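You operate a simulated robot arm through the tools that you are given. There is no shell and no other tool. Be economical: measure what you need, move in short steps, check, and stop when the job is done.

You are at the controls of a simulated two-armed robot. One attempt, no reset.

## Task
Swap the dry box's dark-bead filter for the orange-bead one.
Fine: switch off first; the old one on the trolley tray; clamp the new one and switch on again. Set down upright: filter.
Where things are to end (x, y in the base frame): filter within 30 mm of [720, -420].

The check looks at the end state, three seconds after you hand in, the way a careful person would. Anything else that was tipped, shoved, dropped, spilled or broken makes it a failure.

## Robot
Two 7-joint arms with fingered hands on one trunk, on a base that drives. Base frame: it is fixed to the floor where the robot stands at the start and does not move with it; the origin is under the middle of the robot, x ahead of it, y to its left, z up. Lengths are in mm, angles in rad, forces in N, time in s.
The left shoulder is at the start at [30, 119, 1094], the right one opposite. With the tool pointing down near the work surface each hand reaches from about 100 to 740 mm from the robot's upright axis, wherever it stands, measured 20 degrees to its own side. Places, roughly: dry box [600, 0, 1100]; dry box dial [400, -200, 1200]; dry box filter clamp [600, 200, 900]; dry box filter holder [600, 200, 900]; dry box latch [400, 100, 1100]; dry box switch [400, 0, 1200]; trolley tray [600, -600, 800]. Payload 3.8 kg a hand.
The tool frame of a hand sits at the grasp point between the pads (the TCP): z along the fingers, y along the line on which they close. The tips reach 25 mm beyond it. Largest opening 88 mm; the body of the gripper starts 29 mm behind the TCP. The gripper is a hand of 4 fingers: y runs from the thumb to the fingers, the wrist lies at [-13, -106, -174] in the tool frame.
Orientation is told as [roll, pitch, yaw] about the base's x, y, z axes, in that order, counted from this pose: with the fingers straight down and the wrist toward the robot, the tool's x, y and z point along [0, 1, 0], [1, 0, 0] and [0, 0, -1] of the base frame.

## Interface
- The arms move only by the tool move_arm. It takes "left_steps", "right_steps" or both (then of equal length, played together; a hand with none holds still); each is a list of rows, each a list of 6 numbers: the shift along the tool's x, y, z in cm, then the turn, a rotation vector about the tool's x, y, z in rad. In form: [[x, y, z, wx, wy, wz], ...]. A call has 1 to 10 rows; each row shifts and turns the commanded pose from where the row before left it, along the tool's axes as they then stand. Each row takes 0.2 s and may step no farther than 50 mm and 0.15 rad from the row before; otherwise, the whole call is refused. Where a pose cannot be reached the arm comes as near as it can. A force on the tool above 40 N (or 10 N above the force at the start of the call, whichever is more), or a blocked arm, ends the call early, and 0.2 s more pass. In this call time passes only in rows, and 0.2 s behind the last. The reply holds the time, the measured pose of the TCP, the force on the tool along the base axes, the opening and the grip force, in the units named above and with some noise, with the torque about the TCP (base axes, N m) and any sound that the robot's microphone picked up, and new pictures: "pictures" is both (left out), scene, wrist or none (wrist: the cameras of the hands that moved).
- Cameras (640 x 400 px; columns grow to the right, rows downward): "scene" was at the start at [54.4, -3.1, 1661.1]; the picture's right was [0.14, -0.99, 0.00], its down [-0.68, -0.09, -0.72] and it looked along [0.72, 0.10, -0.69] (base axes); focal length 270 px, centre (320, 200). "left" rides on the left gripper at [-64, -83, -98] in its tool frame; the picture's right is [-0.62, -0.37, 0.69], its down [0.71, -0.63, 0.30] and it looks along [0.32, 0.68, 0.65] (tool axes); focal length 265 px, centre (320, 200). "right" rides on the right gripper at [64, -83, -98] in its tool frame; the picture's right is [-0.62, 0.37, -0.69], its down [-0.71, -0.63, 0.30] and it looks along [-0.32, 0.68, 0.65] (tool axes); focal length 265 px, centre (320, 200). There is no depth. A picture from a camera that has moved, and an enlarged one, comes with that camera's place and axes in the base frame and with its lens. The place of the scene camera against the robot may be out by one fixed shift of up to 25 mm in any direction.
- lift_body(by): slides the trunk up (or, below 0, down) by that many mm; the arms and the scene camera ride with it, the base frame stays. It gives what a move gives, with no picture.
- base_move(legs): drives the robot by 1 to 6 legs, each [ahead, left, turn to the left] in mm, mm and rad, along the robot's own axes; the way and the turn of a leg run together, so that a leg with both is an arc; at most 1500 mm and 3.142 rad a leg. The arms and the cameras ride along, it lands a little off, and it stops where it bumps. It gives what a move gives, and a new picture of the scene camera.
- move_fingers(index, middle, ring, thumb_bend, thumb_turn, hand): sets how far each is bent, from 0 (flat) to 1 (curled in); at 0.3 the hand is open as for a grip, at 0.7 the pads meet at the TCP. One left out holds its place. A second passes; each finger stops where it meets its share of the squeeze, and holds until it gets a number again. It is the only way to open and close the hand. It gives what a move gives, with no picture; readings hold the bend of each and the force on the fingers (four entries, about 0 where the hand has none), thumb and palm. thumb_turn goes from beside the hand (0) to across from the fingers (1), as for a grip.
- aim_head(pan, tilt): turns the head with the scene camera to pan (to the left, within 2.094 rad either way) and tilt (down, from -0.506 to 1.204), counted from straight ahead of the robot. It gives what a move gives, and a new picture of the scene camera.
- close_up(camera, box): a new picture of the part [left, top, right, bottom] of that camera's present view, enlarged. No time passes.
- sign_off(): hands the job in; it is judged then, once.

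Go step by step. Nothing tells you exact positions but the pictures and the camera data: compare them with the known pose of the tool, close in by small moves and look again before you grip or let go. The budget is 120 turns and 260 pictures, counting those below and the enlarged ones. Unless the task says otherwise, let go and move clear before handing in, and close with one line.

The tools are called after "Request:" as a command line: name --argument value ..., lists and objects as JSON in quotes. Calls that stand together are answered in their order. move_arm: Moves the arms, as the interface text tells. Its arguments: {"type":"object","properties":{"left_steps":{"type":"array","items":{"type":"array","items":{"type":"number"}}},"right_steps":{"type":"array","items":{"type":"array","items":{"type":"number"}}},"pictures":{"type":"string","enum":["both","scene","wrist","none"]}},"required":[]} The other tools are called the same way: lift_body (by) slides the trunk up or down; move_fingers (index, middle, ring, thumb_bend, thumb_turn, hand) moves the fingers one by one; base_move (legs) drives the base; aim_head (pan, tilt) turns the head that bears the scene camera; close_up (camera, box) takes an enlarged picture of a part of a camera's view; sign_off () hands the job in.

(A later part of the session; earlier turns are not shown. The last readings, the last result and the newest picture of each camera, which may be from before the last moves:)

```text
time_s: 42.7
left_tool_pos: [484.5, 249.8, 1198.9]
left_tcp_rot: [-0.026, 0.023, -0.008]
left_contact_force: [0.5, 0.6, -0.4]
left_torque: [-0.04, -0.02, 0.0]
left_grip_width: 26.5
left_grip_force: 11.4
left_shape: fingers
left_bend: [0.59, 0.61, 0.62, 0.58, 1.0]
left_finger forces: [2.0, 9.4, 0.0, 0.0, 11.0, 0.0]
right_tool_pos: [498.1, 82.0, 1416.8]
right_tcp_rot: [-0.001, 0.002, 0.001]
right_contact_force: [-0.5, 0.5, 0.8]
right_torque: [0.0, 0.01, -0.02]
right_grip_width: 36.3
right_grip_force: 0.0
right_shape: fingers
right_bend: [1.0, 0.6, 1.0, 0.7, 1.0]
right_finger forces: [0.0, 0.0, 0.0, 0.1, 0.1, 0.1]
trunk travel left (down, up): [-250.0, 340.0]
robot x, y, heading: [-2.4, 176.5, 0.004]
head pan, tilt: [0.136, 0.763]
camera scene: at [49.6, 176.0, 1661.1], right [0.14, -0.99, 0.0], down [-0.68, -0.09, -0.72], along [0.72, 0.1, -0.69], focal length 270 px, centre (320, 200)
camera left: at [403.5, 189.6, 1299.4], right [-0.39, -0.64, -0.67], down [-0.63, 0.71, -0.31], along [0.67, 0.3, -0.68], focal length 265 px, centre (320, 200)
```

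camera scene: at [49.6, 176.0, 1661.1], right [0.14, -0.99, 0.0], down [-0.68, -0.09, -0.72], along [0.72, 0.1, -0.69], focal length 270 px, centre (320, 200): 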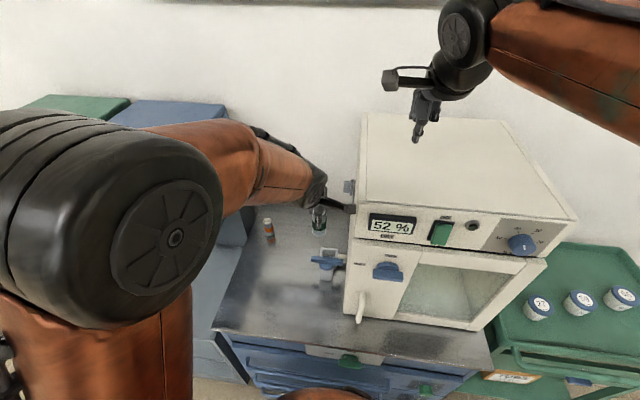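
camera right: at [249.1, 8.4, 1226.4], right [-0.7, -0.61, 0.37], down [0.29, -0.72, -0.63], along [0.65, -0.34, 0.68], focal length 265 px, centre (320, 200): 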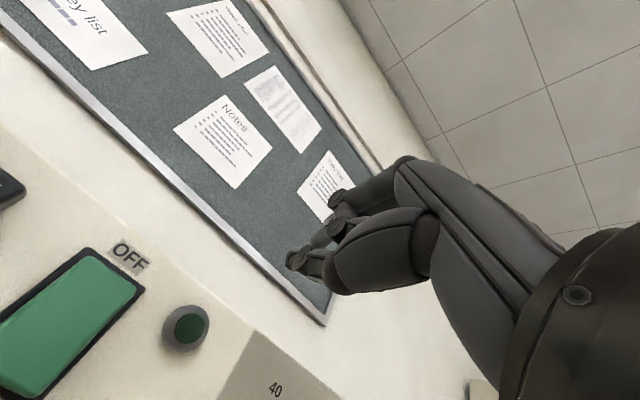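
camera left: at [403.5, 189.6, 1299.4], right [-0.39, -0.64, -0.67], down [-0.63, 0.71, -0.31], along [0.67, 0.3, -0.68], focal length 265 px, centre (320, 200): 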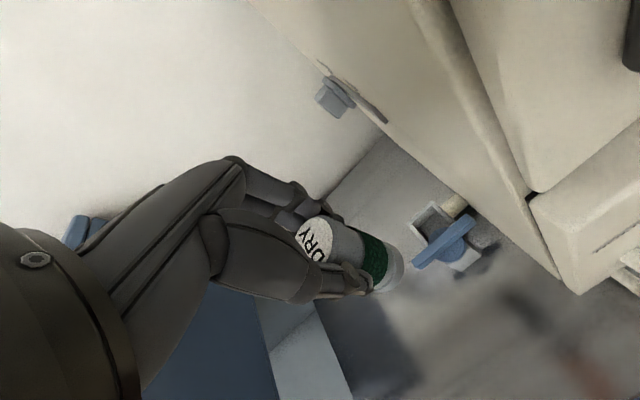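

Now I drive back, right along the front of the bench, and forward toward the trolley.

Request:
base_move --legs '[[-260, 0, 0], [0, -680, 0]]'

```text
time_s: 47.8
left_tool_pos: [228.4, -418.2, 1198.0]
left_tcp_rot: [-0.025, 0.025, -0.005]
left_contact_force: [0.6, -0.2, -0.5]
left_torque: [-0.04, 0.02, 0.01]
left_grip_width: 26.3
left_grip_force: 11.3
left_shape: fingers
left_bend: [0.59, 0.61, 0.62, 0.58, 1.0]
left_finger forces: [2.0, 9.3, 0.0, 0.1, 11.0, 0.0]
right_tool_pos: [240.8, -587.6, 1417.4]
right_tcp_rot: [-0.003, 0.002, -0.001]
right_contact_force: [0.5, -0.2, 0.1]
right_torque: [0.02, 0.03, 0.02]
right_grip_width: 36.3
right_grip_force: 0.0
right_shape: fingers
right_bend: [1.0, 0.6, 1.0, 0.7, 1.0]
right_finger forces: [0.0, 0.0, 0.0, 0.0, 0.0, 0.1]
trunk travel left (down, up): [-250.0, 340.0]
robot x, y, heading: [-260.6, -489.4, 0.0]
head pan, tilt: [0.136, 0.763]
camera scene: at [-206.9, -494.4, 1661.1], right [0.14, -0.99, 0.0], down [-0.68, -0.09, -0.72], along [0.72, 0.1, -0.69], focal length 270 px, centre (320, 200)
```

scene: 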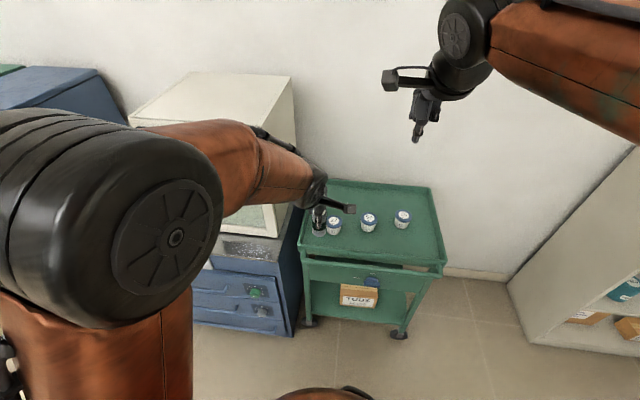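

The trolley is ahead; jar 27 sits near (504–530,-450). I drive forward 300 mm, keeping the filter high.

Request:
base_move --legs '[[300, 0, 0]]'

Request:
move_arm --left_steps '[[0, 4, 0, 0, 0, 0], [0, 4, 0, 0, 0, 0], [0, 4, 0, 0.024, 0, 0], [0, 4, 0, 0, -0.024, 0]]' --pictures "both"

```text
time_s: 49.8
left_tool_pos: [522.5, -417.9, 1198.4]
left_tcp_rot: [-0.025, 0.024, -0.002]
left_contact_force: [-0.1, 0.3, -1.2]
left_torque: [0.0, 0.01, -0.02]
left_grip_width: 26.5
left_grip_force: 11.0
left_shape: fingers
left_bend: [0.59, 0.61, 0.62, 0.58, 1.0]
left_finger forces: [2.0, 9.3, 0.1, 0.1, 11.1, 0.0]
right_tool_pos: [535.7, -586.2, 1417.3]
right_tcp_rot: [-0.001, 0.003, 0.002]
right_contact_force: [0.6, -0.5, -1.4]
right_torque: [-0.01, 0.07, 0.0]
right_grip_width: 36.7
right_grip_force: 0.1
right_shape: fingers
right_bend: [1.0, 0.6, 1.0, 0.7, 1.0]
right_finger forces: [0.0, 0.0, 0.0, 0.0, 0.1, 0.0]
trunk travel left (down, up): [-250.0, 340.0]
robot x, y, heading: [30.8, -490.5, 0.007]
head pan, tilt: [0.136, 0.763]
camera scene: at [87.7, -493.1, 1661.0], right [0.14, -0.99, 0.0], down [-0.68, -0.1, -0.72], along [0.72, 0.1, -0.69], focal length 270 px, centre (320, 200)
```

scene: 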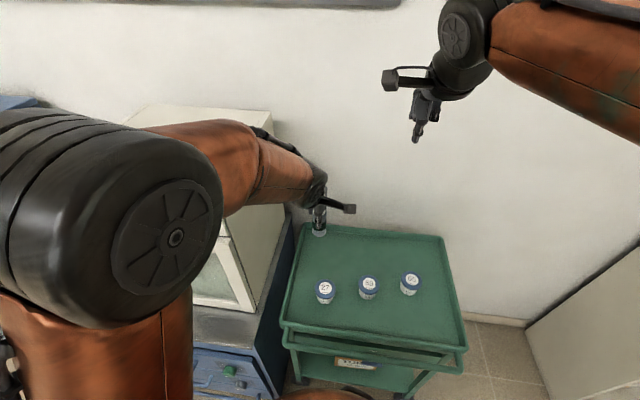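

```text
time_s: 50.8
left_tool_pos: [680.5, -416.4, 1193.3]
left_tcp_rot: [-0.05, 0.05, -0.006]
left_contact_force: [-0.2, 0.0, -0.8]
left_torque: [-0.02, 0.01, 0.02]
left_grip_width: 26.3
left_grip_force: 11.6
left_shape: fingers
left_bend: [0.59, 0.61, 0.62, 0.58, 1.0]
left_finger forces: [2.0, 9.3, 0.0, 0.0, 10.9, 0.0]
right_tool_pos: [537.1, -586.9, 1416.3]
right_tcp_rot: [-0.002, 0.004, 0.002]
right_contact_force: [0.7, -0.8, 0.0]
right_torque: [0.0, 0.01, 0.0]
right_grip_width: 36.1
right_grip_force: 0.0
right_shape: fingers
right_bend: [1.0, 0.6, 1.0, 0.7, 1.0]
right_finger forces: [0.0, 0.1, 0.1, 0.0, 0.1, 0.0]
trunk travel left (down, up): [-250.0, 340.0]
robot x, y, heading: [31.1, -488.8, 0.002]
head pan, tilt: [0.136, 0.763]
camera scene: at [88.9, -492.7, 1660.9], right [0.14, -0.99, 0.0], down [-0.69, -0.1, -0.72], along [0.71, 0.1, -0.69], focal length 270 px, centre (320, 200)
camera left: at [604.7, -475.0, 1298.4], right [-0.4, -0.65, -0.64], down [-0.64, 0.7, -0.31], along [0.65, 0.29, -0.7], focal length 265 px, centre (320, 200)
```

scene: 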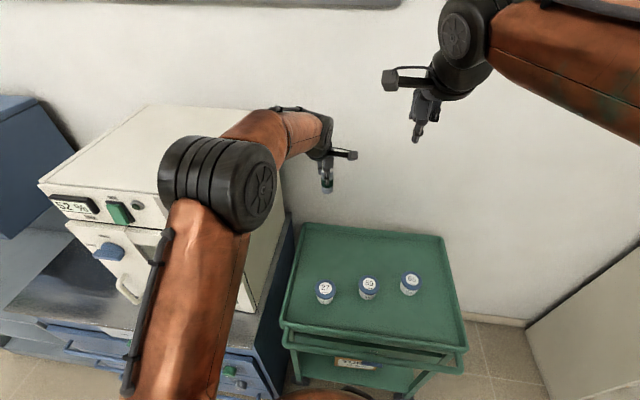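
left: 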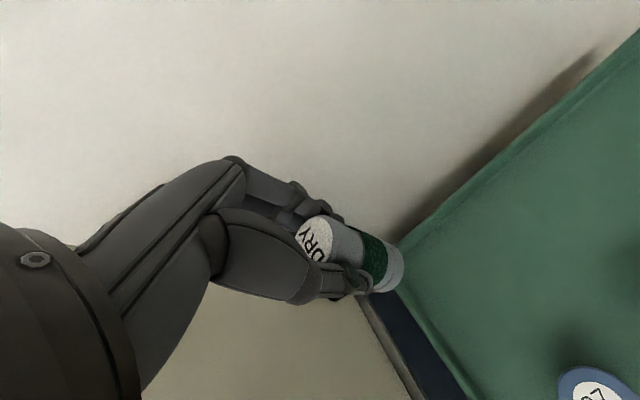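

Jar and tray look clear: the spot (720,-420) is ~90 mm in from the tray's left edge. I'll level the hand, move above the spot and lower partway.

Request:
move_arm --left_steps '[[-0.3, 4, 0, -0.05, 0.05, 0], [0, 0, 4, 0, 0, 0], [0, 0, 4.5, 0, 0, 0], [0, 0, 4.5, 0, 0, 0], [0, 0, 4.5, 0, 0, 0], [0, 0, 4.5, 0, 0, 0]]' --pictures "both"

Request:
close_up --camera "scene" --box '[260, 180, 420, 340]'

```text
time_s: 52.2
left_tool_pos: [720.0, -420.7, 969.2]
left_tcp_rot: [-0.002, -0.001, -0.003]
left_contact_force: [-0.3, -0.7, -0.8]
left_torque: [-0.02, 0.02, -0.01]
left_grip_width: 26.0
left_grip_force: 11.1
left_shape: fingers
left_bend: [0.59, 0.61, 0.62, 0.58, 1.0]
left_finger forces: [2.0, 9.2, 0.0, 0.0, 10.9, 0.0]
right_tool_pos: [536.7, -586.3, 1417.5]
right_tcp_rot: [-0.002, 0.003, 0.002]
right_contact_force: [0.8, 0.2, -0.5]
right_torque: [0.01, -0.02, -0.01]
right_grip_width: 36.3
right_grip_force: 0.0
right_shape: fingers
right_bend: [1.0, 0.6, 1.0, 0.7, 1.0]
right_finger forces: [0.0, 0.0, 0.0, 0.1, 0.1, 0.0]
trunk travel left (down, up): [-250.0, 340.0]
robot x, y, heading: [30.1, -489.5, 0.008]
head pan, tilt: [0.136, 0.763]
camera scene: at [87.9, -493.3, 1661.0], right [0.14, -0.99, 0.0], down [-0.68, -0.1, -0.72], along [0.72, 0.1, -0.69], focal length 270 px, centre (320, 200)
camera left: at [637.2, -485.3, 1066.2], right [-0.37, -0.62, -0.69], down [-0.63, 0.72, -0.31], along [0.69, 0.32, -0.65], focal length 265 px, centre (320, 200)
```

scene: 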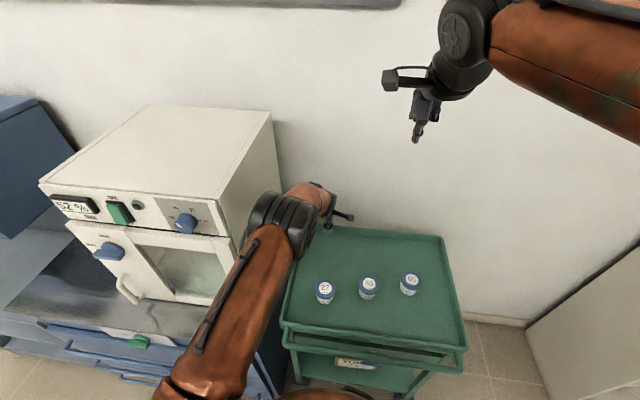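
left: 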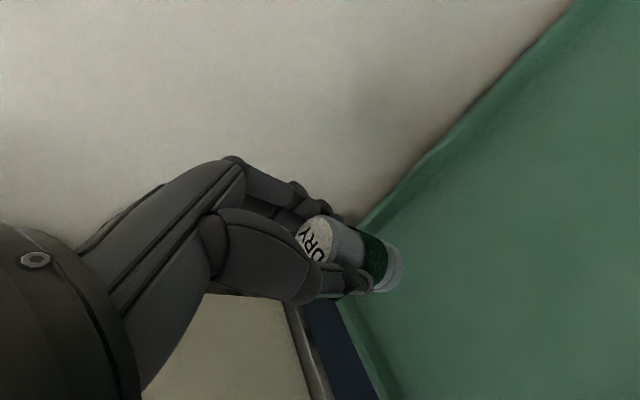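

```text
2.50 times, centred on (340, 260) of scene
camera zoom: at [87.9, -493.3, 1661.0], right [0.14, -0.99, 0.0], down [-0.68, -0.1, -0.72], along [0.72, 0.1, -0.69], focal length 676 px, centre (270, 50)
```

zoom: 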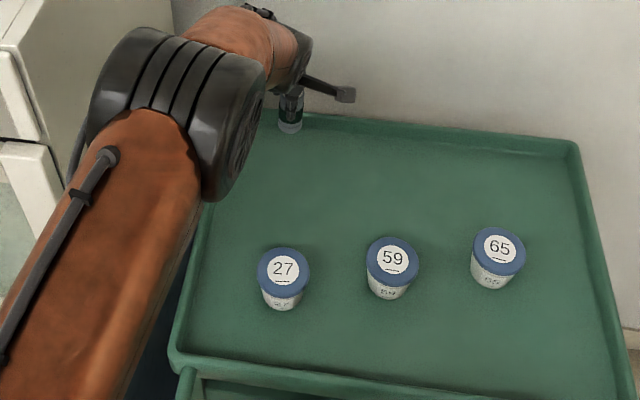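

Directly above the spot; lowering toward the tray.

Request:
move_arm --left_steps '[[0, 0, 4, 0, 0, 0], [0, 0, 3, 0, 0, 0], [0, 0, 2, 0, 0, 0]]' --pictures "both"

Request:
close_up --camera "left" --box '[260, 180, 520, 380]'

Request:
close_up --camera "scene" --box '[270, 200, 390, 310]'

```text
time_s: 53.0
left_tool_pos: [721.2, -419.1, 880.0]
left_tcp_rot: [0.001, 0.0, -0.003]
left_contact_force: [0.5, 0.0, -0.8]
left_torque: [-0.01, -0.01, 0.01]
left_grip_width: 26.2
left_grip_force: 10.7
left_shape: fingers
left_bend: [0.59, 0.61, 0.62, 0.58, 1.0]
left_finger forces: [2.0, 9.2, 0.1, 0.0, 10.8, 0.0]
right_tool_pos: [536.0, -586.7, 1417.2]
right_tcp_rot: [-0.002, 0.003, 0.002]
right_contact_force: [0.7, 0.2, 0.7]
right_torque: [-0.01, 0.01, -0.04]
right_grip_width: 36.0
right_grip_force: 0.1
right_shape: fingers
right_bend: [1.0, 0.6, 1.0, 0.7, 1.0]
right_finger forces: [0.0, 0.2, 0.0, 0.1, 0.0, 0.1]
trunk travel left (down, up): [-250.0, 340.0]
robot x, y, heading: [35.5, -489.4, 0.005]
head pan, tilt: [0.136, 0.763]
camera scene: at [87.1, -493.0, 1661.0], right [0.14, -0.99, 0.0], down [-0.68, -0.1, -0.72], along [0.72, 0.1, -0.69], focal length 270 px, centre (320, 200)
camera left: at [637.6, -483.9, 977.0], right [-0.37, -0.62, -0.69], down [-0.63, 0.72, -0.31], along [0.69, 0.32, -0.65], focal length 265 px, centre (320, 200)
```

scene: 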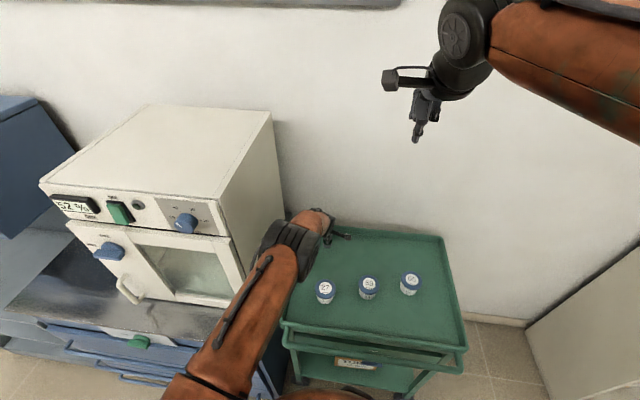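
left: 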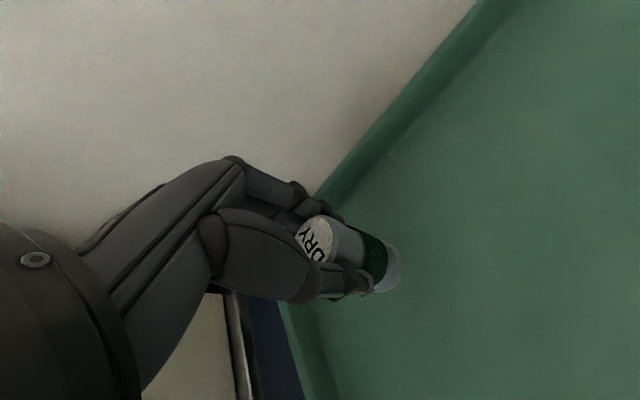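

```text
2.00 times, centred on (390, 280) of left
camera zoom: at [637.6, -483.9, 977.0], right [-0.37, -0.62, -0.69], down [-0.63, 0.72, -0.31], along [0.69, 0.32, -0.65], focal length 531 px, centre (180, 40)
```

zoom: 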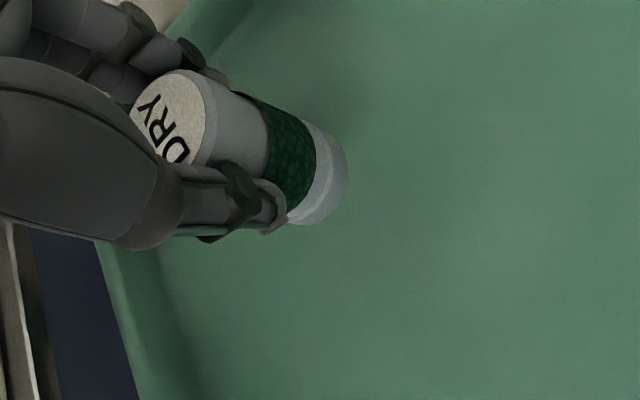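

```text
3.64 times, centred on (330, 255) of scene
camera zoom: at [87.1, -493.0, 1661.0], right [0.14, -0.99, 0.0], down [-0.68, -0.1, -0.72], along [0.72, 0.1, -0.69], focal length 983 px, centre (284, 0)
```

zoom: 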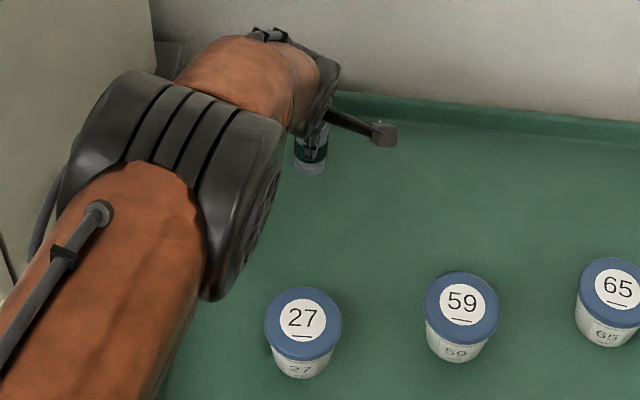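

Still a few centimetres up; lowering in small steps while watching the force.

Request:
move_arm --left_steps '[[0, 0, 0.7, 0, 0, 0], [0, 0, 0.6, 0, 0, 0], [0, 0, 0.6, 0, 0, 0]]' --pictures "wrist"

```text
time_s: 53.8
left_tool_pos: [721.2, -420.9, 862.1]
left_tcp_rot: [0.001, -0.003, -0.003]
left_contact_force: [-0.2, -0.4, -0.4]
left_torque: [-0.02, 0.0, 0.0]
left_grip_width: 25.9
left_grip_force: 11.0
left_shape: fingers
left_bend: [0.59, 0.61, 0.62, 0.58, 1.0]
left_finger forces: [2.1, 9.1, 0.1, 0.0, 10.7, 0.0]
right_tool_pos: [535.6, -586.2, 1416.8]
right_tcp_rot: [-0.001, 0.003, 0.001]
right_contact_force: [-0.3, -0.2, -0.3]
right_torque: [-0.03, -0.01, 0.0]
right_grip_width: 36.0
right_grip_force: 0.0
right_shape: fingers
right_bend: [1.0, 0.6, 1.0, 0.7, 1.0]
right_finger forces: [0.0, 0.1, 0.1, 0.1, 0.0, 0.1]
trunk travel left (down, up): [-250.0, 340.0]
robot x, y, heading: [28.3, -492.4, 0.003]
head pan, tilt: [0.136, 0.763]
camera left: at [638.2, -484.1, 958.7], right [-0.37, -0.62, -0.69], down [-0.63, 0.72, -0.3], along [0.69, 0.32, -0.65], focal length 265 px, centre (320, 200)
```

left: 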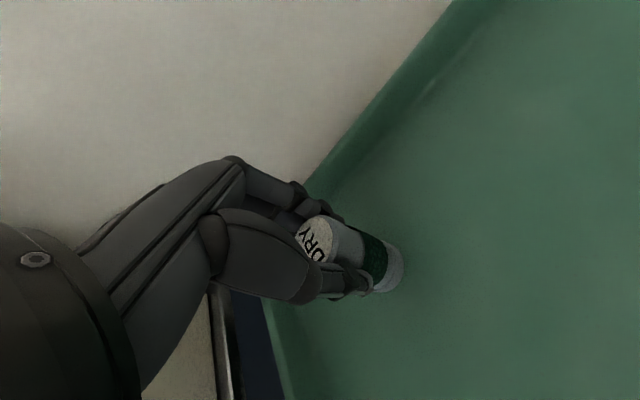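

Request:
move_arm --left_steps '[[0, 0, 0.5, 0, 0, 0], [0, 0, 0.5, 0, 0, 0], [0, 0, 0.4, 0, 0, 0]]' --pictures "wrist"

Request:
close_up --camera "left" --box '[300, 200, 500, 360]'

```text
time_s: 54.6
left_tool_pos: [721.7, -420.6, 847.3]
left_tcp_rot: [0.0, -0.002, -0.003]
left_contact_force: [-0.5, -0.9, -0.7]
left_torque: [-0.01, 0.01, 0.02]
left_grip_width: 26.1
left_grip_force: 11.0
left_shape: fingers
left_bend: [0.59, 0.61, 0.62, 0.58, 1.0]
left_finger forces: [2.0, 9.1, 0.0, 0.0, 10.9, 0.1]
right_tool_pos: [534.1, -585.9, 1416.9]
right_tcp_rot: [-0.001, 0.001, 0.002]
right_contact_force: [-0.1, -0.2, -0.8]
right_torque: [0.04, -0.01, -0.01]
right_grip_width: 36.3
right_grip_force: 0.1
right_shape: fingers
right_bend: [1.0, 0.6, 1.0, 0.7, 1.0]
right_finger forces: [0.0, 0.0, 0.0, 0.0, 0.1, 0.0]
trunk travel left (down, up): [-250.0, 340.0]
robot x, y, heading: [33.1, -490.7, 0.005]
head pan, tilt: [0.136, 0.763]
camera left: at [638.5, -484.0, 945.5], right [-0.37, -0.62, -0.69], down [-0.63, 0.72, -0.3], along [0.69, 0.32, -0.65], focal length 265 px, centre (320, 200)
```

left: 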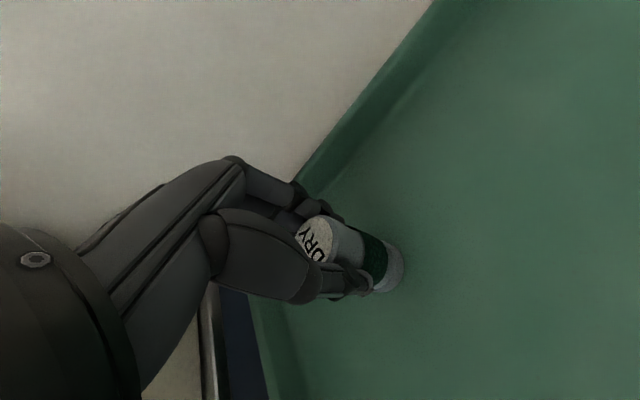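

```text
2.50 times, centred on (400, 280) of left
camera zoom: at [638.5, -484.0, 945.5], right [-0.37, -0.62, -0.69], down [-0.63, 0.72, -0.3], along [0.69, 0.32, -0.65], focal length 664 px, centre (120, 0)
```

zoom: 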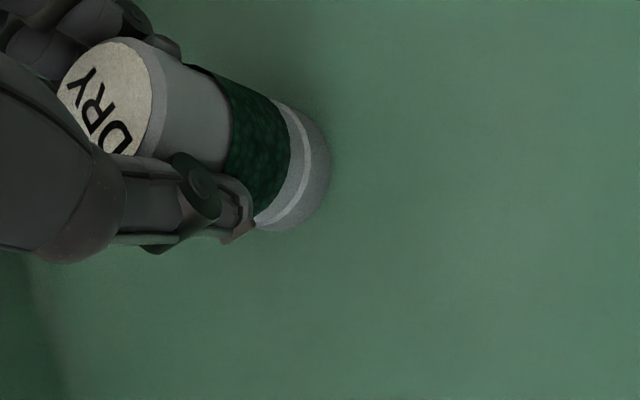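

Close now; continuing in 3 mm steps until the force shows contact.

Request:
move_arm --left_steps '[[0, 0, 0.3, 0, 0, 0], [0, 0, 0.3, 0, 0, 0], [0, 0, 0.2, 0, 0, 0]]' --pictures "none"

Request:
close_up --camera "left" --box '[300, 200, 500, 360]'

```text
time_s: 55.4
left_tool_pos: [722.5, -420.5, 842.9]
left_tcp_rot: [0.0, -0.01, -0.004]
left_contact_force: [0.4, 2.1, 15.6]
left_torque: [0.07, 0.1, 0.04]
left_grip_width: 26.3
left_grip_force: 12.7
left_shape: fingers
left_bend: [0.6, 0.61, 0.62, 0.58, 1.0]
left_finger forces: [1.8, 11.3, 0.0, 0.0, 12.8, 0.0]
right_tool_pos: [534.2, -585.9, 1418.6]
right_tcp_rot: [-0.001, 0.004, 0.003]
right_contact_force: [0.5, 0.5, -0.3]
right_torque: [0.02, 0.02, 0.0]
right_grip_width: 36.3
right_grip_force: 0.0
right_shape: fingers
right_bend: [1.0, 0.6, 1.0, 0.7, 1.0]
right_finger forces: [0.0, 0.0, 0.0, 0.0, 0.1, 0.1]
trunk travel left (down, up): [-250.0, 340.0]
robot x, y, heading: [31.3, -488.6, 0.003]
head pan, tilt: [0.136, 0.763]
```

```text
2.50 times, centred on (400, 280) of left
camera zoom: at [639.0, -484.1, 940.6], right [-0.36, -0.62, -0.7], down [-0.62, 0.72, -0.31], along [0.69, 0.32, -0.65], focal length 664 px, centre (120, 0)
```

zoom: 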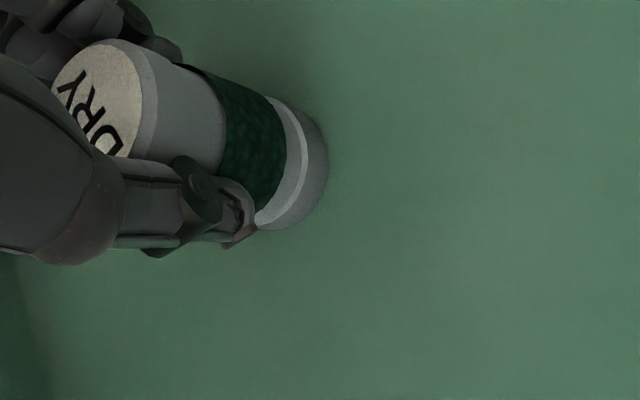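

Contact at z≈843 with 15 N. I'll relieve slightly and open the hand.

Request:
move_arm --left_steps '[[0, 0, -0.3, 0, 0, 0]]' --pictures "none"

Request:
move_fingers --hand "left" --index 0.4 --middle 0.4 --ring 0.4 --thumb_bend 0.4

Request:
close_up --camera "left" --box '[260, 180, 500, 360]'

```text
time_s: 55.8
left_tool_pos: [723.2, -419.8, 844.0]
left_tcp_rot: [0.001, -0.004, -0.003]
left_contact_force: [3.3, 0.9, 10.4]
left_torque: [0.07, -0.08, 0.0]
left_grip_width: 26.3
left_grip_force: 13.1
left_shape: fingers
left_bend: [0.59, 0.61, 0.62, 0.59, 1.0]
left_finger forces: [2.5, 12.1, 0.1, 0.0, 10.9, 0.0]
right_tool_pos: [534.5, -586.5, 1417.7]
right_tcp_rot: [-0.002, 0.003, 0.003]
right_contact_force: [-0.2, 0.2, -0.1]
right_torque: [0.01, -0.01, 0.0]
right_grip_width: 36.3
right_grip_force: 0.1
right_shape: fingers
right_bend: [1.0, 0.6, 1.0, 0.7, 1.0]
right_finger forces: [0.0, 0.0, 0.0, 0.0, 0.0, 0.1]
trunk travel left (down, up): [-250.0, 340.0]
robot x, y, heading: [32.8, -490.1, 0.003]
head pan, tilt: [0.136, 0.763]
```

```text
time_s: 56.8
left_tool_pos: [721.0, -419.1, 843.5]
left_tcp_rot: [0.0, -0.002, -0.004]
left_contact_force: [-0.8, -0.3, -0.4]
left_torque: [-0.02, 0.0, 0.01]
left_grip_width: 63.0
left_grip_force: 0.0
left_shape: fingers
left_bend: [0.4, 0.4, 0.4, 0.4, 0.99]
left_finger forces: [0.1, 0.0, 0.1, 0.1, 0.0, 0.0]
right_tool_pos: [535.6, -585.2, 1417.3]
right_tcp_rot: [-0.001, 0.001, 0.0]
right_contact_force: [0.2, 0.3, 0.6]
right_torque: [-0.01, 0.01, 0.0]
right_grip_width: 36.3
right_grip_force: 0.0
right_shape: fingers
right_bend: [1.0, 0.6, 1.0, 0.7, 1.0]
right_finger forces: [0.1, 0.0, 0.0, 0.0, 0.0, 0.1]
trunk travel left (down, up): [-250.0, 340.0]
robot x, y, heading: [32.4, -490.8, 0.004]
head pan, tilt: [0.136, 0.763]
```

```text
2.22 times, centred on (380, 270) of left
camera zoom: at [638.7, -483.9, 940.5], right [-0.37, -0.62, -0.69], down [-0.63, 0.72, -0.31], along [0.69, 0.32, -0.65], focal length 590 px, centre (187, 44)
```

zoom: 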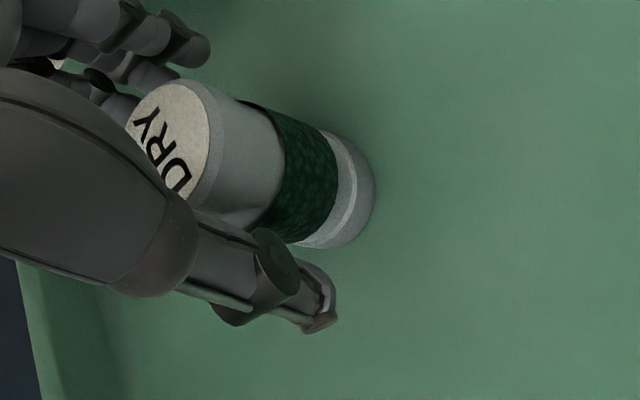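

The filter stands free on the tray. Lifting straight up and drawing the hand back.

Request:
move_arm --left_steps '[[0, 0, -2, 0, 0, 0], [0, 0, -3, 0, 0, 0], [0, 0, -4, 0, 0, 0], [0, 0, -5, 0, 0, 0], [0, 0, -5, 0, 0, 0], [0, 0, -5, 0, 0, 0], [0, 0, -5, 0, 0, 0], [0, -4, -2, 0, 0, 0], [0, -5, 0, 0, 0, 0], [0, -5, 0, 0, 0, 0]]' --pictures "both"

Request:
move_arm --left_steps '[[0, -5, 0, 0, 0, 0], [0, -5, 0, 0, 0, 0]]' --pictures "scene"

Request:
close_up --camera "scene" --box '[270, 200, 460, 340]'

```text
time_s: 59.0
left_tool_pos: [579.3, -420.6, 1154.7]
left_tcp_rot: [0.0, -0.003, -0.005]
left_contact_force: [-0.3, -0.1, -0.6]
left_torque: [0.0, -0.05, 0.04]
left_grip_width: 63.1
left_grip_force: 0.0
left_shape: fingers
left_bend: [0.4, 0.4, 0.4, 0.4, 0.99]
left_finger forces: [0.1, 0.0, 0.0, 0.0, 0.0, 0.0]
right_tool_pos: [533.5, -585.9, 1419.8]
right_tcp_rot: [0.0, 0.002, 0.002]
right_contact_force: [-0.4, -0.3, -0.3]
right_torque: [-0.01, -0.04, -0.01]
right_grip_width: 36.3
right_grip_force: 0.1
right_shape: fingers
right_bend: [1.0, 0.6, 1.0, 0.7, 1.0]
right_finger forces: [0.0, 0.0, 0.0, 0.1, 0.0, 0.0]
trunk travel left (down, up): [-250.0, 340.0]
robot x, y, heading: [29.7, -493.1, 0.004]
head pan, tilt: [0.136, 0.763]
camera scene: at [84.7, -493.5, 1661.1], right [0.14, -0.99, 0.0], down [-0.68, -0.1, -0.72], along [0.72, 0.1, -0.69], focal length 270 px, centre (320, 200)
camera left: at [496.4, -483.4, 1251.7], right [-0.37, -0.62, -0.69], down [-0.63, 0.72, -0.31], along [0.69, 0.32, -0.65], focal length 265 px, centre (320, 200)
```

scene: 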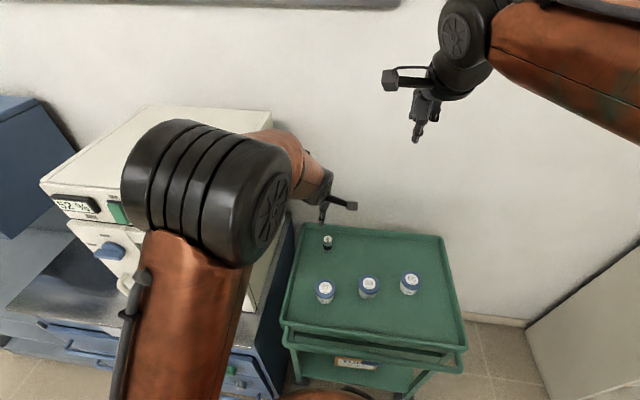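
left: 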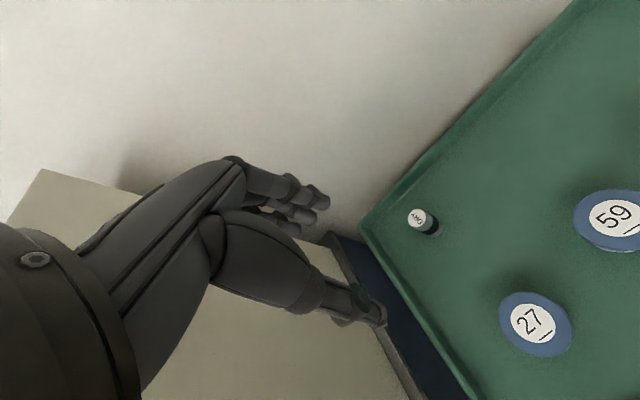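

```text
time_s: 59.6
left_tool_pos: [480.9, -419.1, 1152.7]
left_tcp_rot: [0.0, -0.004, -0.004]
left_contact_force: [-0.4, 0.1, -0.6]
left_torque: [-0.02, -0.02, 0.03]
left_grip_width: 63.2
left_grip_force: 0.0
left_shape: fingers
left_bend: [0.4, 0.4, 0.4, 0.4, 0.99]
left_finger forces: [0.0, 0.1, 0.0, 0.0, 0.1, 0.0]
right_tool_pos: [533.1, -585.7, 1418.5]
right_tcp_rot: [-0.003, 0.001, 0.002]
right_contact_force: [0.1, -0.4, 0.1]
right_torque: [-0.02, -0.01, -0.02]
right_grip_width: 36.1
right_grip_force: 0.0
right_shape: fingers
right_bend: [1.0, 0.6, 1.0, 0.7, 1.0]
right_finger forces: [0.1, 0.1, 0.1, 0.0, 0.1, 0.0]
trunk travel left (down, up): [-250.0, 340.0]
robot x, y, heading: [34.3, -489.9, -0.003]
head pan, tilt: [0.136, 0.763]
camera scene: at [84.9, -493.3, 1661.1], right [0.14, -0.99, 0.0], down [-0.68, -0.1, -0.72], along [0.72, 0.1, -0.69], focal length 270 px, centre (320, 200)
```

scene: 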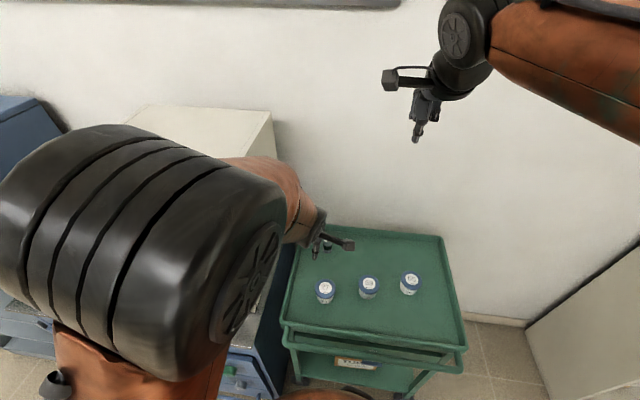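

```text
2.86 times, centred on (365, 270) of scene
camera zoom: at [84.9, -493.3, 1661.1], right [0.14, -0.99, 0.0], down [-0.68, -0.1, -0.72], along [0.72, 0.1, -0.69], focal length 772 px, centre (191, 0)
```

zoom: 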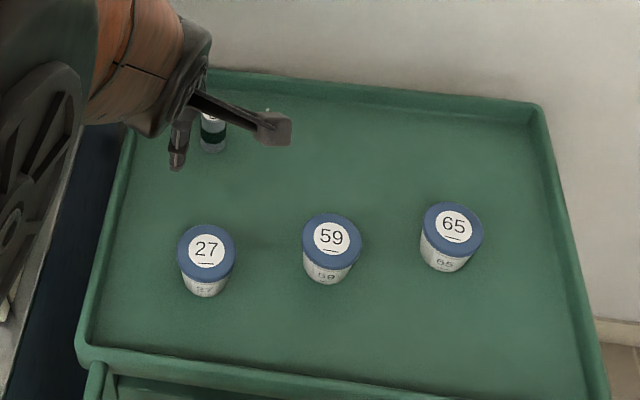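

The dark filter stands near (722,-420). Now I drive back to the bench's left side, aligning the left shoulder with the orange filter.

Request:
base_move --legs '[[-260, 0, 0], [0, 860, 0], [220, 0, 0]]'

Request:
close_up --camera "left" --box '[260, 40, 640, 340]'

```text
time_s: 66.9
left_tool_pos: [453.2, 418.7, 1153.0]
left_tcp_rot: [0.0, -0.002, -0.021]
left_contact_force: [-0.1, 0.0, -0.3]
left_torque: [-0.01, 0.0, 0.0]
left_grip_width: 63.2
left_grip_force: 0.1
left_shape: fingers
left_bend: [0.4, 0.4, 0.4, 0.4, 0.99]
left_finger forces: [0.0, 0.0, 0.1, 0.1, 0.0, 0.1]
right_tool_pos: [503.2, 251.2, 1417.2]
right_tcp_rot: [-0.003, 0.004, -0.013]
right_contact_force: [0.3, -0.3, -1.1]
right_torque: [-0.03, 0.0, 0.01]
right_grip_width: 36.2
right_grip_force: 0.0
right_shape: fingers
right_bend: [1.0, 0.6, 1.0, 0.7, 1.0]
right_finger forces: [0.1, 0.1, 0.0, 0.0, 0.0, 0.0]
trunk travel left (down, up): [-250.0, 340.0]
robot x, y, heading: [2.0, 354.8, -0.017]
head pan, tilt: [0.136, 0.763]
camera scene: at [56.8, 350.0, 1661.0], right [0.12, -0.99, 0.0], down [-0.69, -0.08, -0.72], along [0.72, 0.09, -0.69], focal length 270 px, centre (320, 200)
```

scene: 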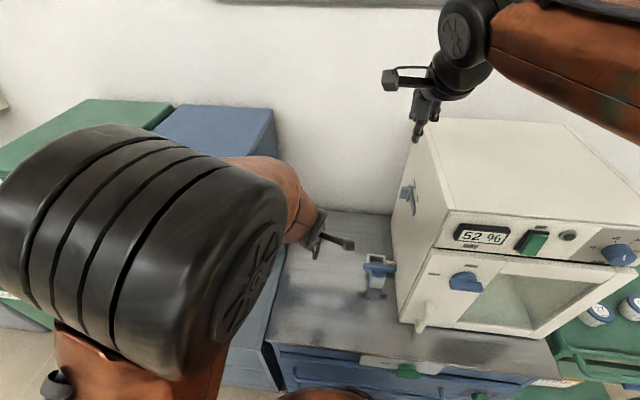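

```text
1.33 times, centred on (450, 190) of left
camera zoom: at [369.9, 355.8, 1250.4], right [-0.38, -0.61, -0.69], down [-0.62, 0.73, -0.3], along [0.69, 0.31, -0.65], focal length 354 px, centre (147, 213)
```

zoom: 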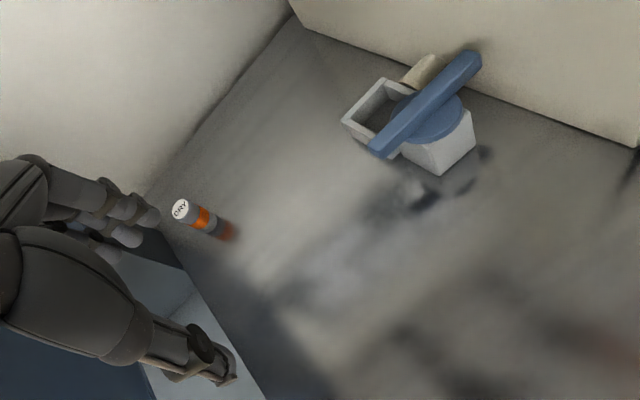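

Orange filter top at about (716,484,876). Moving the left hand above it.

Request:
move_arm --left_steps '[[1.1, 4.2, 2.3, 0, 0, 0.0], [1.1, 4.2, 2.3, 0, 0, 0], [1.1, 4.2, 2.3, 0, 0, 0], [1.1, 4.2, 2.3, 0, 0, 0], [1.1, 4.2, 2.3, 0, 0, 0], [1.1, 4.0, 2.3, 0, 0, 0]]' --pictures "both"

Request:
close_up --camera "left" --box '[240, 160, 500, 360]'

```text
time_s: 68.3
left_tool_pos: [705.9, 478.2, 1014.8]
left_tcp_rot: [-0.001, -0.002, -0.021]
left_contact_force: [0.0, 0.1, -0.7]
left_torque: [-0.03, 0.02, 0.0]
left_grip_width: 63.4
left_grip_force: 0.1
left_shape: fingers
left_bend: [0.4, 0.4, 0.4, 0.4, 0.99]
left_finger forces: [0.1, 0.0, 0.0, 0.0, 0.1, 0.1]
right_tool_pos: [504.4, 249.6, 1416.6]
right_tcp_rot: [-0.004, 0.004, -0.013]
right_contact_force: [-0.7, -0.3, -0.6]
right_torque: [0.03, 0.01, 0.03]
right_grip_width: 36.2
right_grip_force: 0.0
right_shape: fingers
right_bend: [1.0, 0.6, 1.0, 0.7, 1.0]
right_finger forces: [0.0, 0.0, 0.0, 0.0, 0.0, 0.1]
trunk travel left (down, up): [-250.0, 340.0]
robot x, y, heading: [-1.0, 352.9, -0.011]
head pan, tilt: [0.136, 0.763]
camera scene: at [57.6, 350.7, 1661.0], right [0.12, -0.99, 0.0], down [-0.69, -0.09, -0.72], along [0.72, 0.09, -0.69], focal length 270 px, centre (320, 200)
camera left: at [622.7, 416.4, 1112.3], right [-0.38, -0.61, -0.69], down [-0.62, 0.73, -0.3], along [0.69, 0.31, -0.65], focal length 265 px, centre (320, 200)
```

scene: 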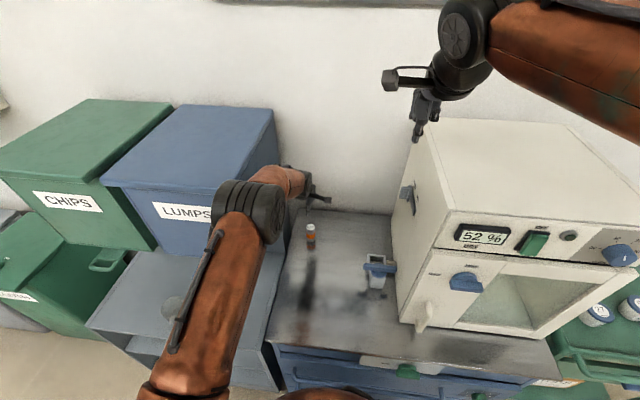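
left: 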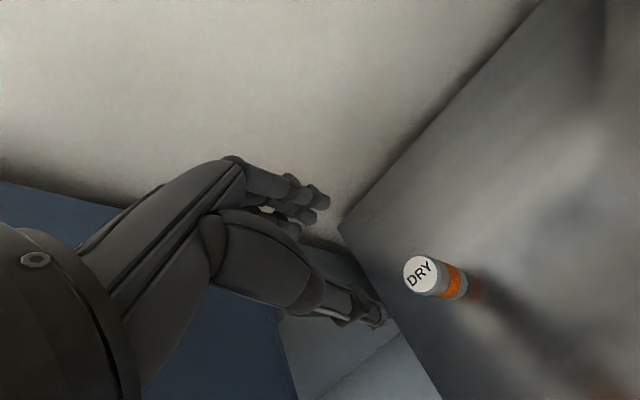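

```text
2.00 times, centred on (370, 260) of left
camera zoom: at [622.7, 416.4, 1112.3], right [-0.38, -0.61, -0.69], down [-0.62, 0.73, -0.3], along [0.69, 0.31, -0.65], focal length 531 px, centre (220, 80)
```

zoom: 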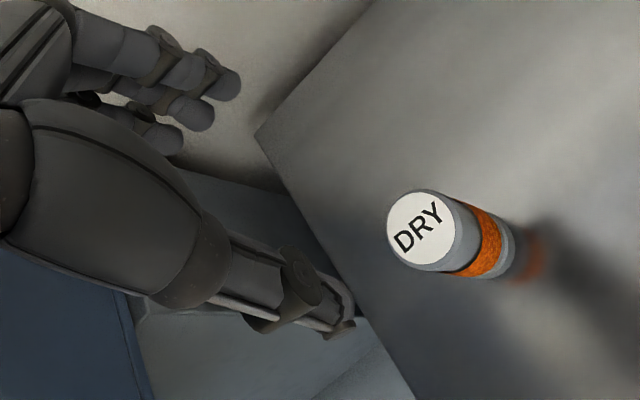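

Orange top at ≈(708,483,~882). Lowering to 945 for a precise look.

Request:
move_arm --left_steps '[[0.5, 0.2, 3.5, 0, 0, 0.02], [0, 0, 3.5, 0, 0, 0]]' --pictures "wrist"

Request:
close_up --camera "left" --box '[240, 160, 500, 360]'

```text
time_s: 68.9
left_tool_pos: [706.9, 484.8, 946.1]
left_tcp_rot: [0.002, -0.002, -0.041]
left_contact_force: [-0.7, 0.0, -0.2]
left_torque: [-0.03, -0.01, -0.02]
left_grip_width: 63.1
left_grip_force: 0.0
left_shape: fingers
left_bend: [0.4, 0.4, 0.4, 0.4, 0.99]
left_finger forces: [0.0, 0.0, 0.0, 0.0, 0.1, 0.1]
right_tool_pos: [503.9, 250.3, 1417.8]
right_tcp_rot: [-0.003, 0.002, -0.013]
right_contact_force: [0.9, -1.0, 0.6]
right_torque: [0.0, 0.0, -0.02]
right_grip_width: 36.4
right_grip_force: 0.1
right_shape: fingers
right_bend: [1.0, 0.6, 1.0, 0.7, 1.0]
right_finger forces: [0.0, 0.1, 0.1, 0.0, 0.0, 0.0]
trunk travel left (down, up): [-250.0, 340.0]
robot x, y, heading: [0.8, 355.1, -0.019]
head pan, tilt: [0.136, 0.763]
camera left: at [622.0, 424.0, 1044.1], right [-0.39, -0.6, -0.69], down [-0.6, 0.74, -0.31], along [0.7, 0.3, -0.65], focal length 265 px, centre (320, 200)
```

left: 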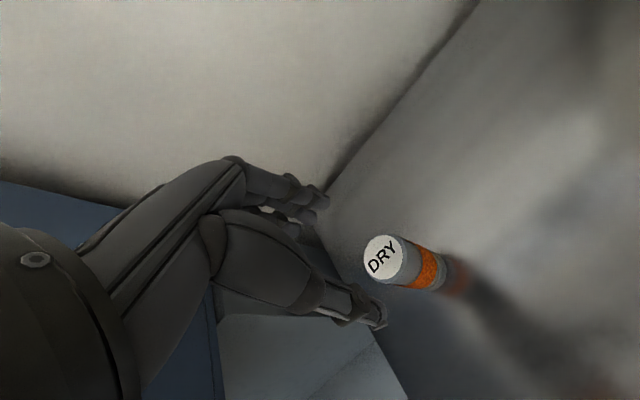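

```text
2.00 times, centred on (370, 260) of left
camera zoom: at [622.0, 424.0, 1044.1], right [-0.39, -0.6, -0.69], down [-0.6, 0.74, -0.31], along [0.7, 0.3, -0.65], focal length 531 px, centre (220, 80)
```

zoom: 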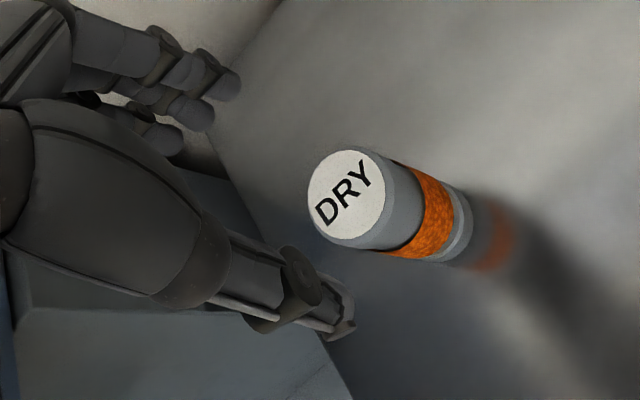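

Filter at ≈(711,483), top ≈878. Shifting 4 mm forward and descending to z≈880.

Request:
move_arm --left_steps '[[-0.1, 0.4, 2.5, 0, 0, 0], [0, 0, 2, 0, 0, 0], [0, 0, 1.2, 0, 0, 0], [0, 0, 0.9, 0, 0, 0]]' --pictures "wrist"

Request:
close_up --camera "left" --box '[220, 160, 480, 360]'

```text
time_s: 69.9
left_tool_pos: [710.8, 483.8, 879.6]
left_tcp_rot: [0.0, -0.001, -0.041]
left_contact_force: [-0.2, 0.6, -0.2]
left_torque: [0.02, -0.03, 0.0]
left_grip_width: 62.8
left_grip_force: 0.0
left_shape: fingers
left_bend: [0.4, 0.4, 0.4, 0.4, 0.99]
left_finger forces: [0.0, 0.0, 0.0, 0.0, 0.0, 0.1]
right_tool_pos: [503.1, 249.4, 1417.8]
right_tcp_rot: [-0.001, 0.003, -0.015]
right_contact_force: [-0.2, 0.2, -0.1]
right_torque: [0.01, -0.01, 0.03]
right_grip_width: 36.2
right_grip_force: 0.0
right_shape: fingers
right_bend: [1.0, 0.6, 1.0, 0.7, 1.0]
right_finger forces: [0.0, 0.1, 0.1, 0.0, 0.0, 0.1]
trunk travel left (down, up): [-250.0, 340.0]
robot x, y, heading: [-0.2, 356.3, -0.018]
head pan, tilt: [0.136, 0.763]
camera left: at [625.4, 422.2, 977.1], right [-0.39, -0.6, -0.69], down [-0.6, 0.74, -0.31], along [0.7, 0.3, -0.65], focal length 265 px, centre (320, 200)
```

left: 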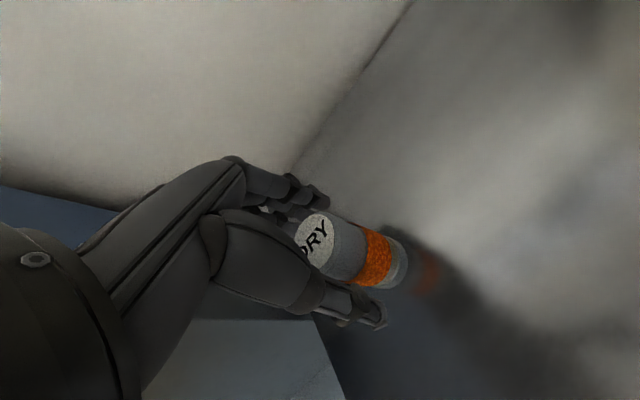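

```text
2.00 times, centred on (350, 260) of left
camera zoom: at [625.4, 422.2, 977.1], right [-0.39, -0.6, -0.69], down [-0.6, 0.74, -0.31], along [0.7, 0.3, -0.65], focal length 531 px, centre (260, 80)
```

zoom: 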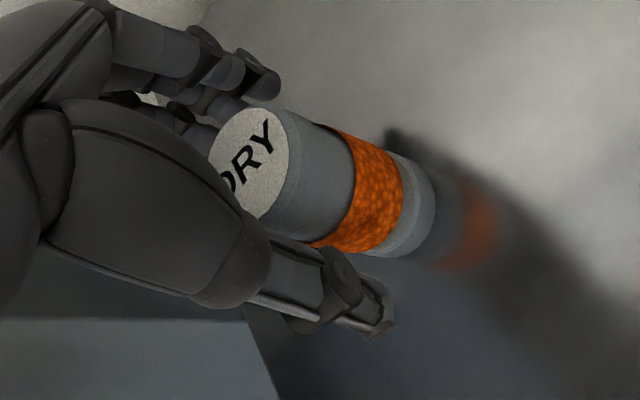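

Same relation as with the dark filter. Closing to grip.

Request:
move_fingers --hand "left" --index 0.62 --middle 0.8 --ring 0.62 --thumb_bend 0.8

Request:
move_arm --left_steps '[[0, 0, -1, 0, 0, 0], [0, 0, -3, 0, 0, 0], [0, 0, -4, 0, 0, 0], [0, 0, -4, 0, 0, 0], [0, 0, -5, 0, 0, 0], [0, 0, -4, 0, 0, 0]]' --pictures "wrist"

Request:
close_up --camera "left" --box '[220, 160, 480, 360]'

```text
time_s: 70.9
left_tool_pos: [710.2, 483.5, 880.8]
left_tcp_rot: [0.001, -0.001, -0.041]
left_contact_force: [-0.2, -0.9, -0.6]
left_torque: [0.02, -0.02, -0.01]
left_grip_width: 27.0
left_grip_force: 11.8
left_shape: fingers
left_bend: [0.57, 0.63, 0.62, 0.59, 1.0]
left_finger forces: [2.9, 8.5, 0.0, 0.0, 11.5, 0.1]
right_tool_pos: [502.5, 249.4, 1417.8]
right_tcp_rot: [-0.003, 0.0, -0.013]
right_contact_force: [-0.2, 0.7, 0.5]
right_torque: [-0.04, 0.0, -0.01]
right_grip_width: 36.2
right_grip_force: 0.0
right_shape: fingers
right_bend: [1.0, 0.6, 1.0, 0.7, 1.0]
right_finger forces: [0.0, 0.0, 0.1, 0.0, 0.0, 0.0]
trunk travel left (down, up): [-250.0, 340.0]
robot x, y, heading: [-1.6, 353.9, -0.016]
head pan, tilt: [0.136, 0.763]
```

```text
time_s: 72.3
left_tool_pos: [710.2, 482.4, 1089.0]
left_tcp_rot: [0.0, -0.001, -0.039]
left_contact_force: [-0.5, 0.6, -1.6]
left_torque: [0.01, 0.04, 0.0]
left_grip_width: 27.0
left_grip_force: 11.4
left_shape: fingers
left_bend: [0.57, 0.63, 0.62, 0.59, 1.0]
left_finger forces: [3.0, 8.3, 0.0, 0.0, 11.3, 0.0]
right_tool_pos: [501.9, 250.6, 1418.4]
right_tcp_rot: [-0.003, 0.002, -0.013]
right_contact_force: [1.3, 0.3, 0.4]
right_torque: [0.0, -0.02, 0.0]
right_grip_width: 36.4
right_grip_force: 0.1
right_shape: fingers
right_bend: [1.0, 0.6, 1.0, 0.7, 1.0]
right_finger forces: [0.0, 0.1, 0.1, 0.0, 0.1, 0.0]
trunk travel left (down, up): [-250.0, 340.0]
robot x, y, heading: [3.6, 354.7, -0.017]
head pan, tilt: [0.136, 0.763]
camera left: at [625.4, 421.4, 1187.4], right [-0.39, -0.6, -0.69], down [-0.6, 0.74, -0.3], along [0.7, 0.3, -0.65], focal length 265 px, centre (320, 200)
```

left: 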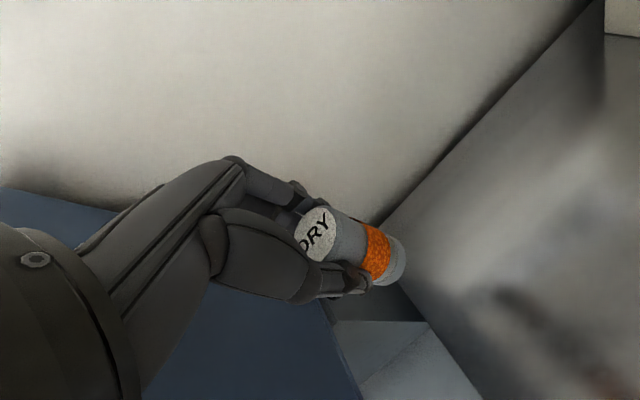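

```text
2.00 times, centred on (350, 260) of left
camera zoom: at [625.4, 421.4, 1187.4], right [-0.39, -0.6, -0.69], down [-0.6, 0.74, -0.3], along [0.7, 0.3, -0.65], focal length 531 px, centre (260, 80)
```

zoom: 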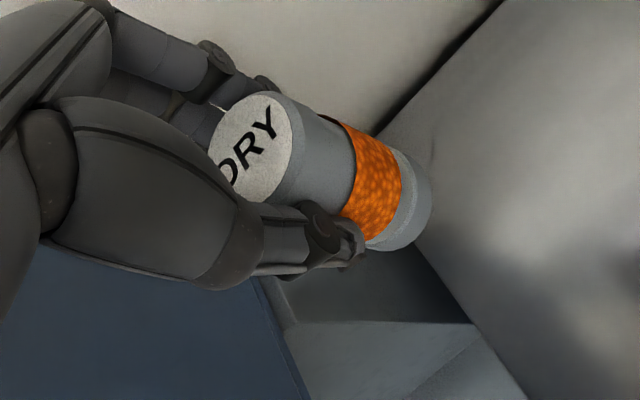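

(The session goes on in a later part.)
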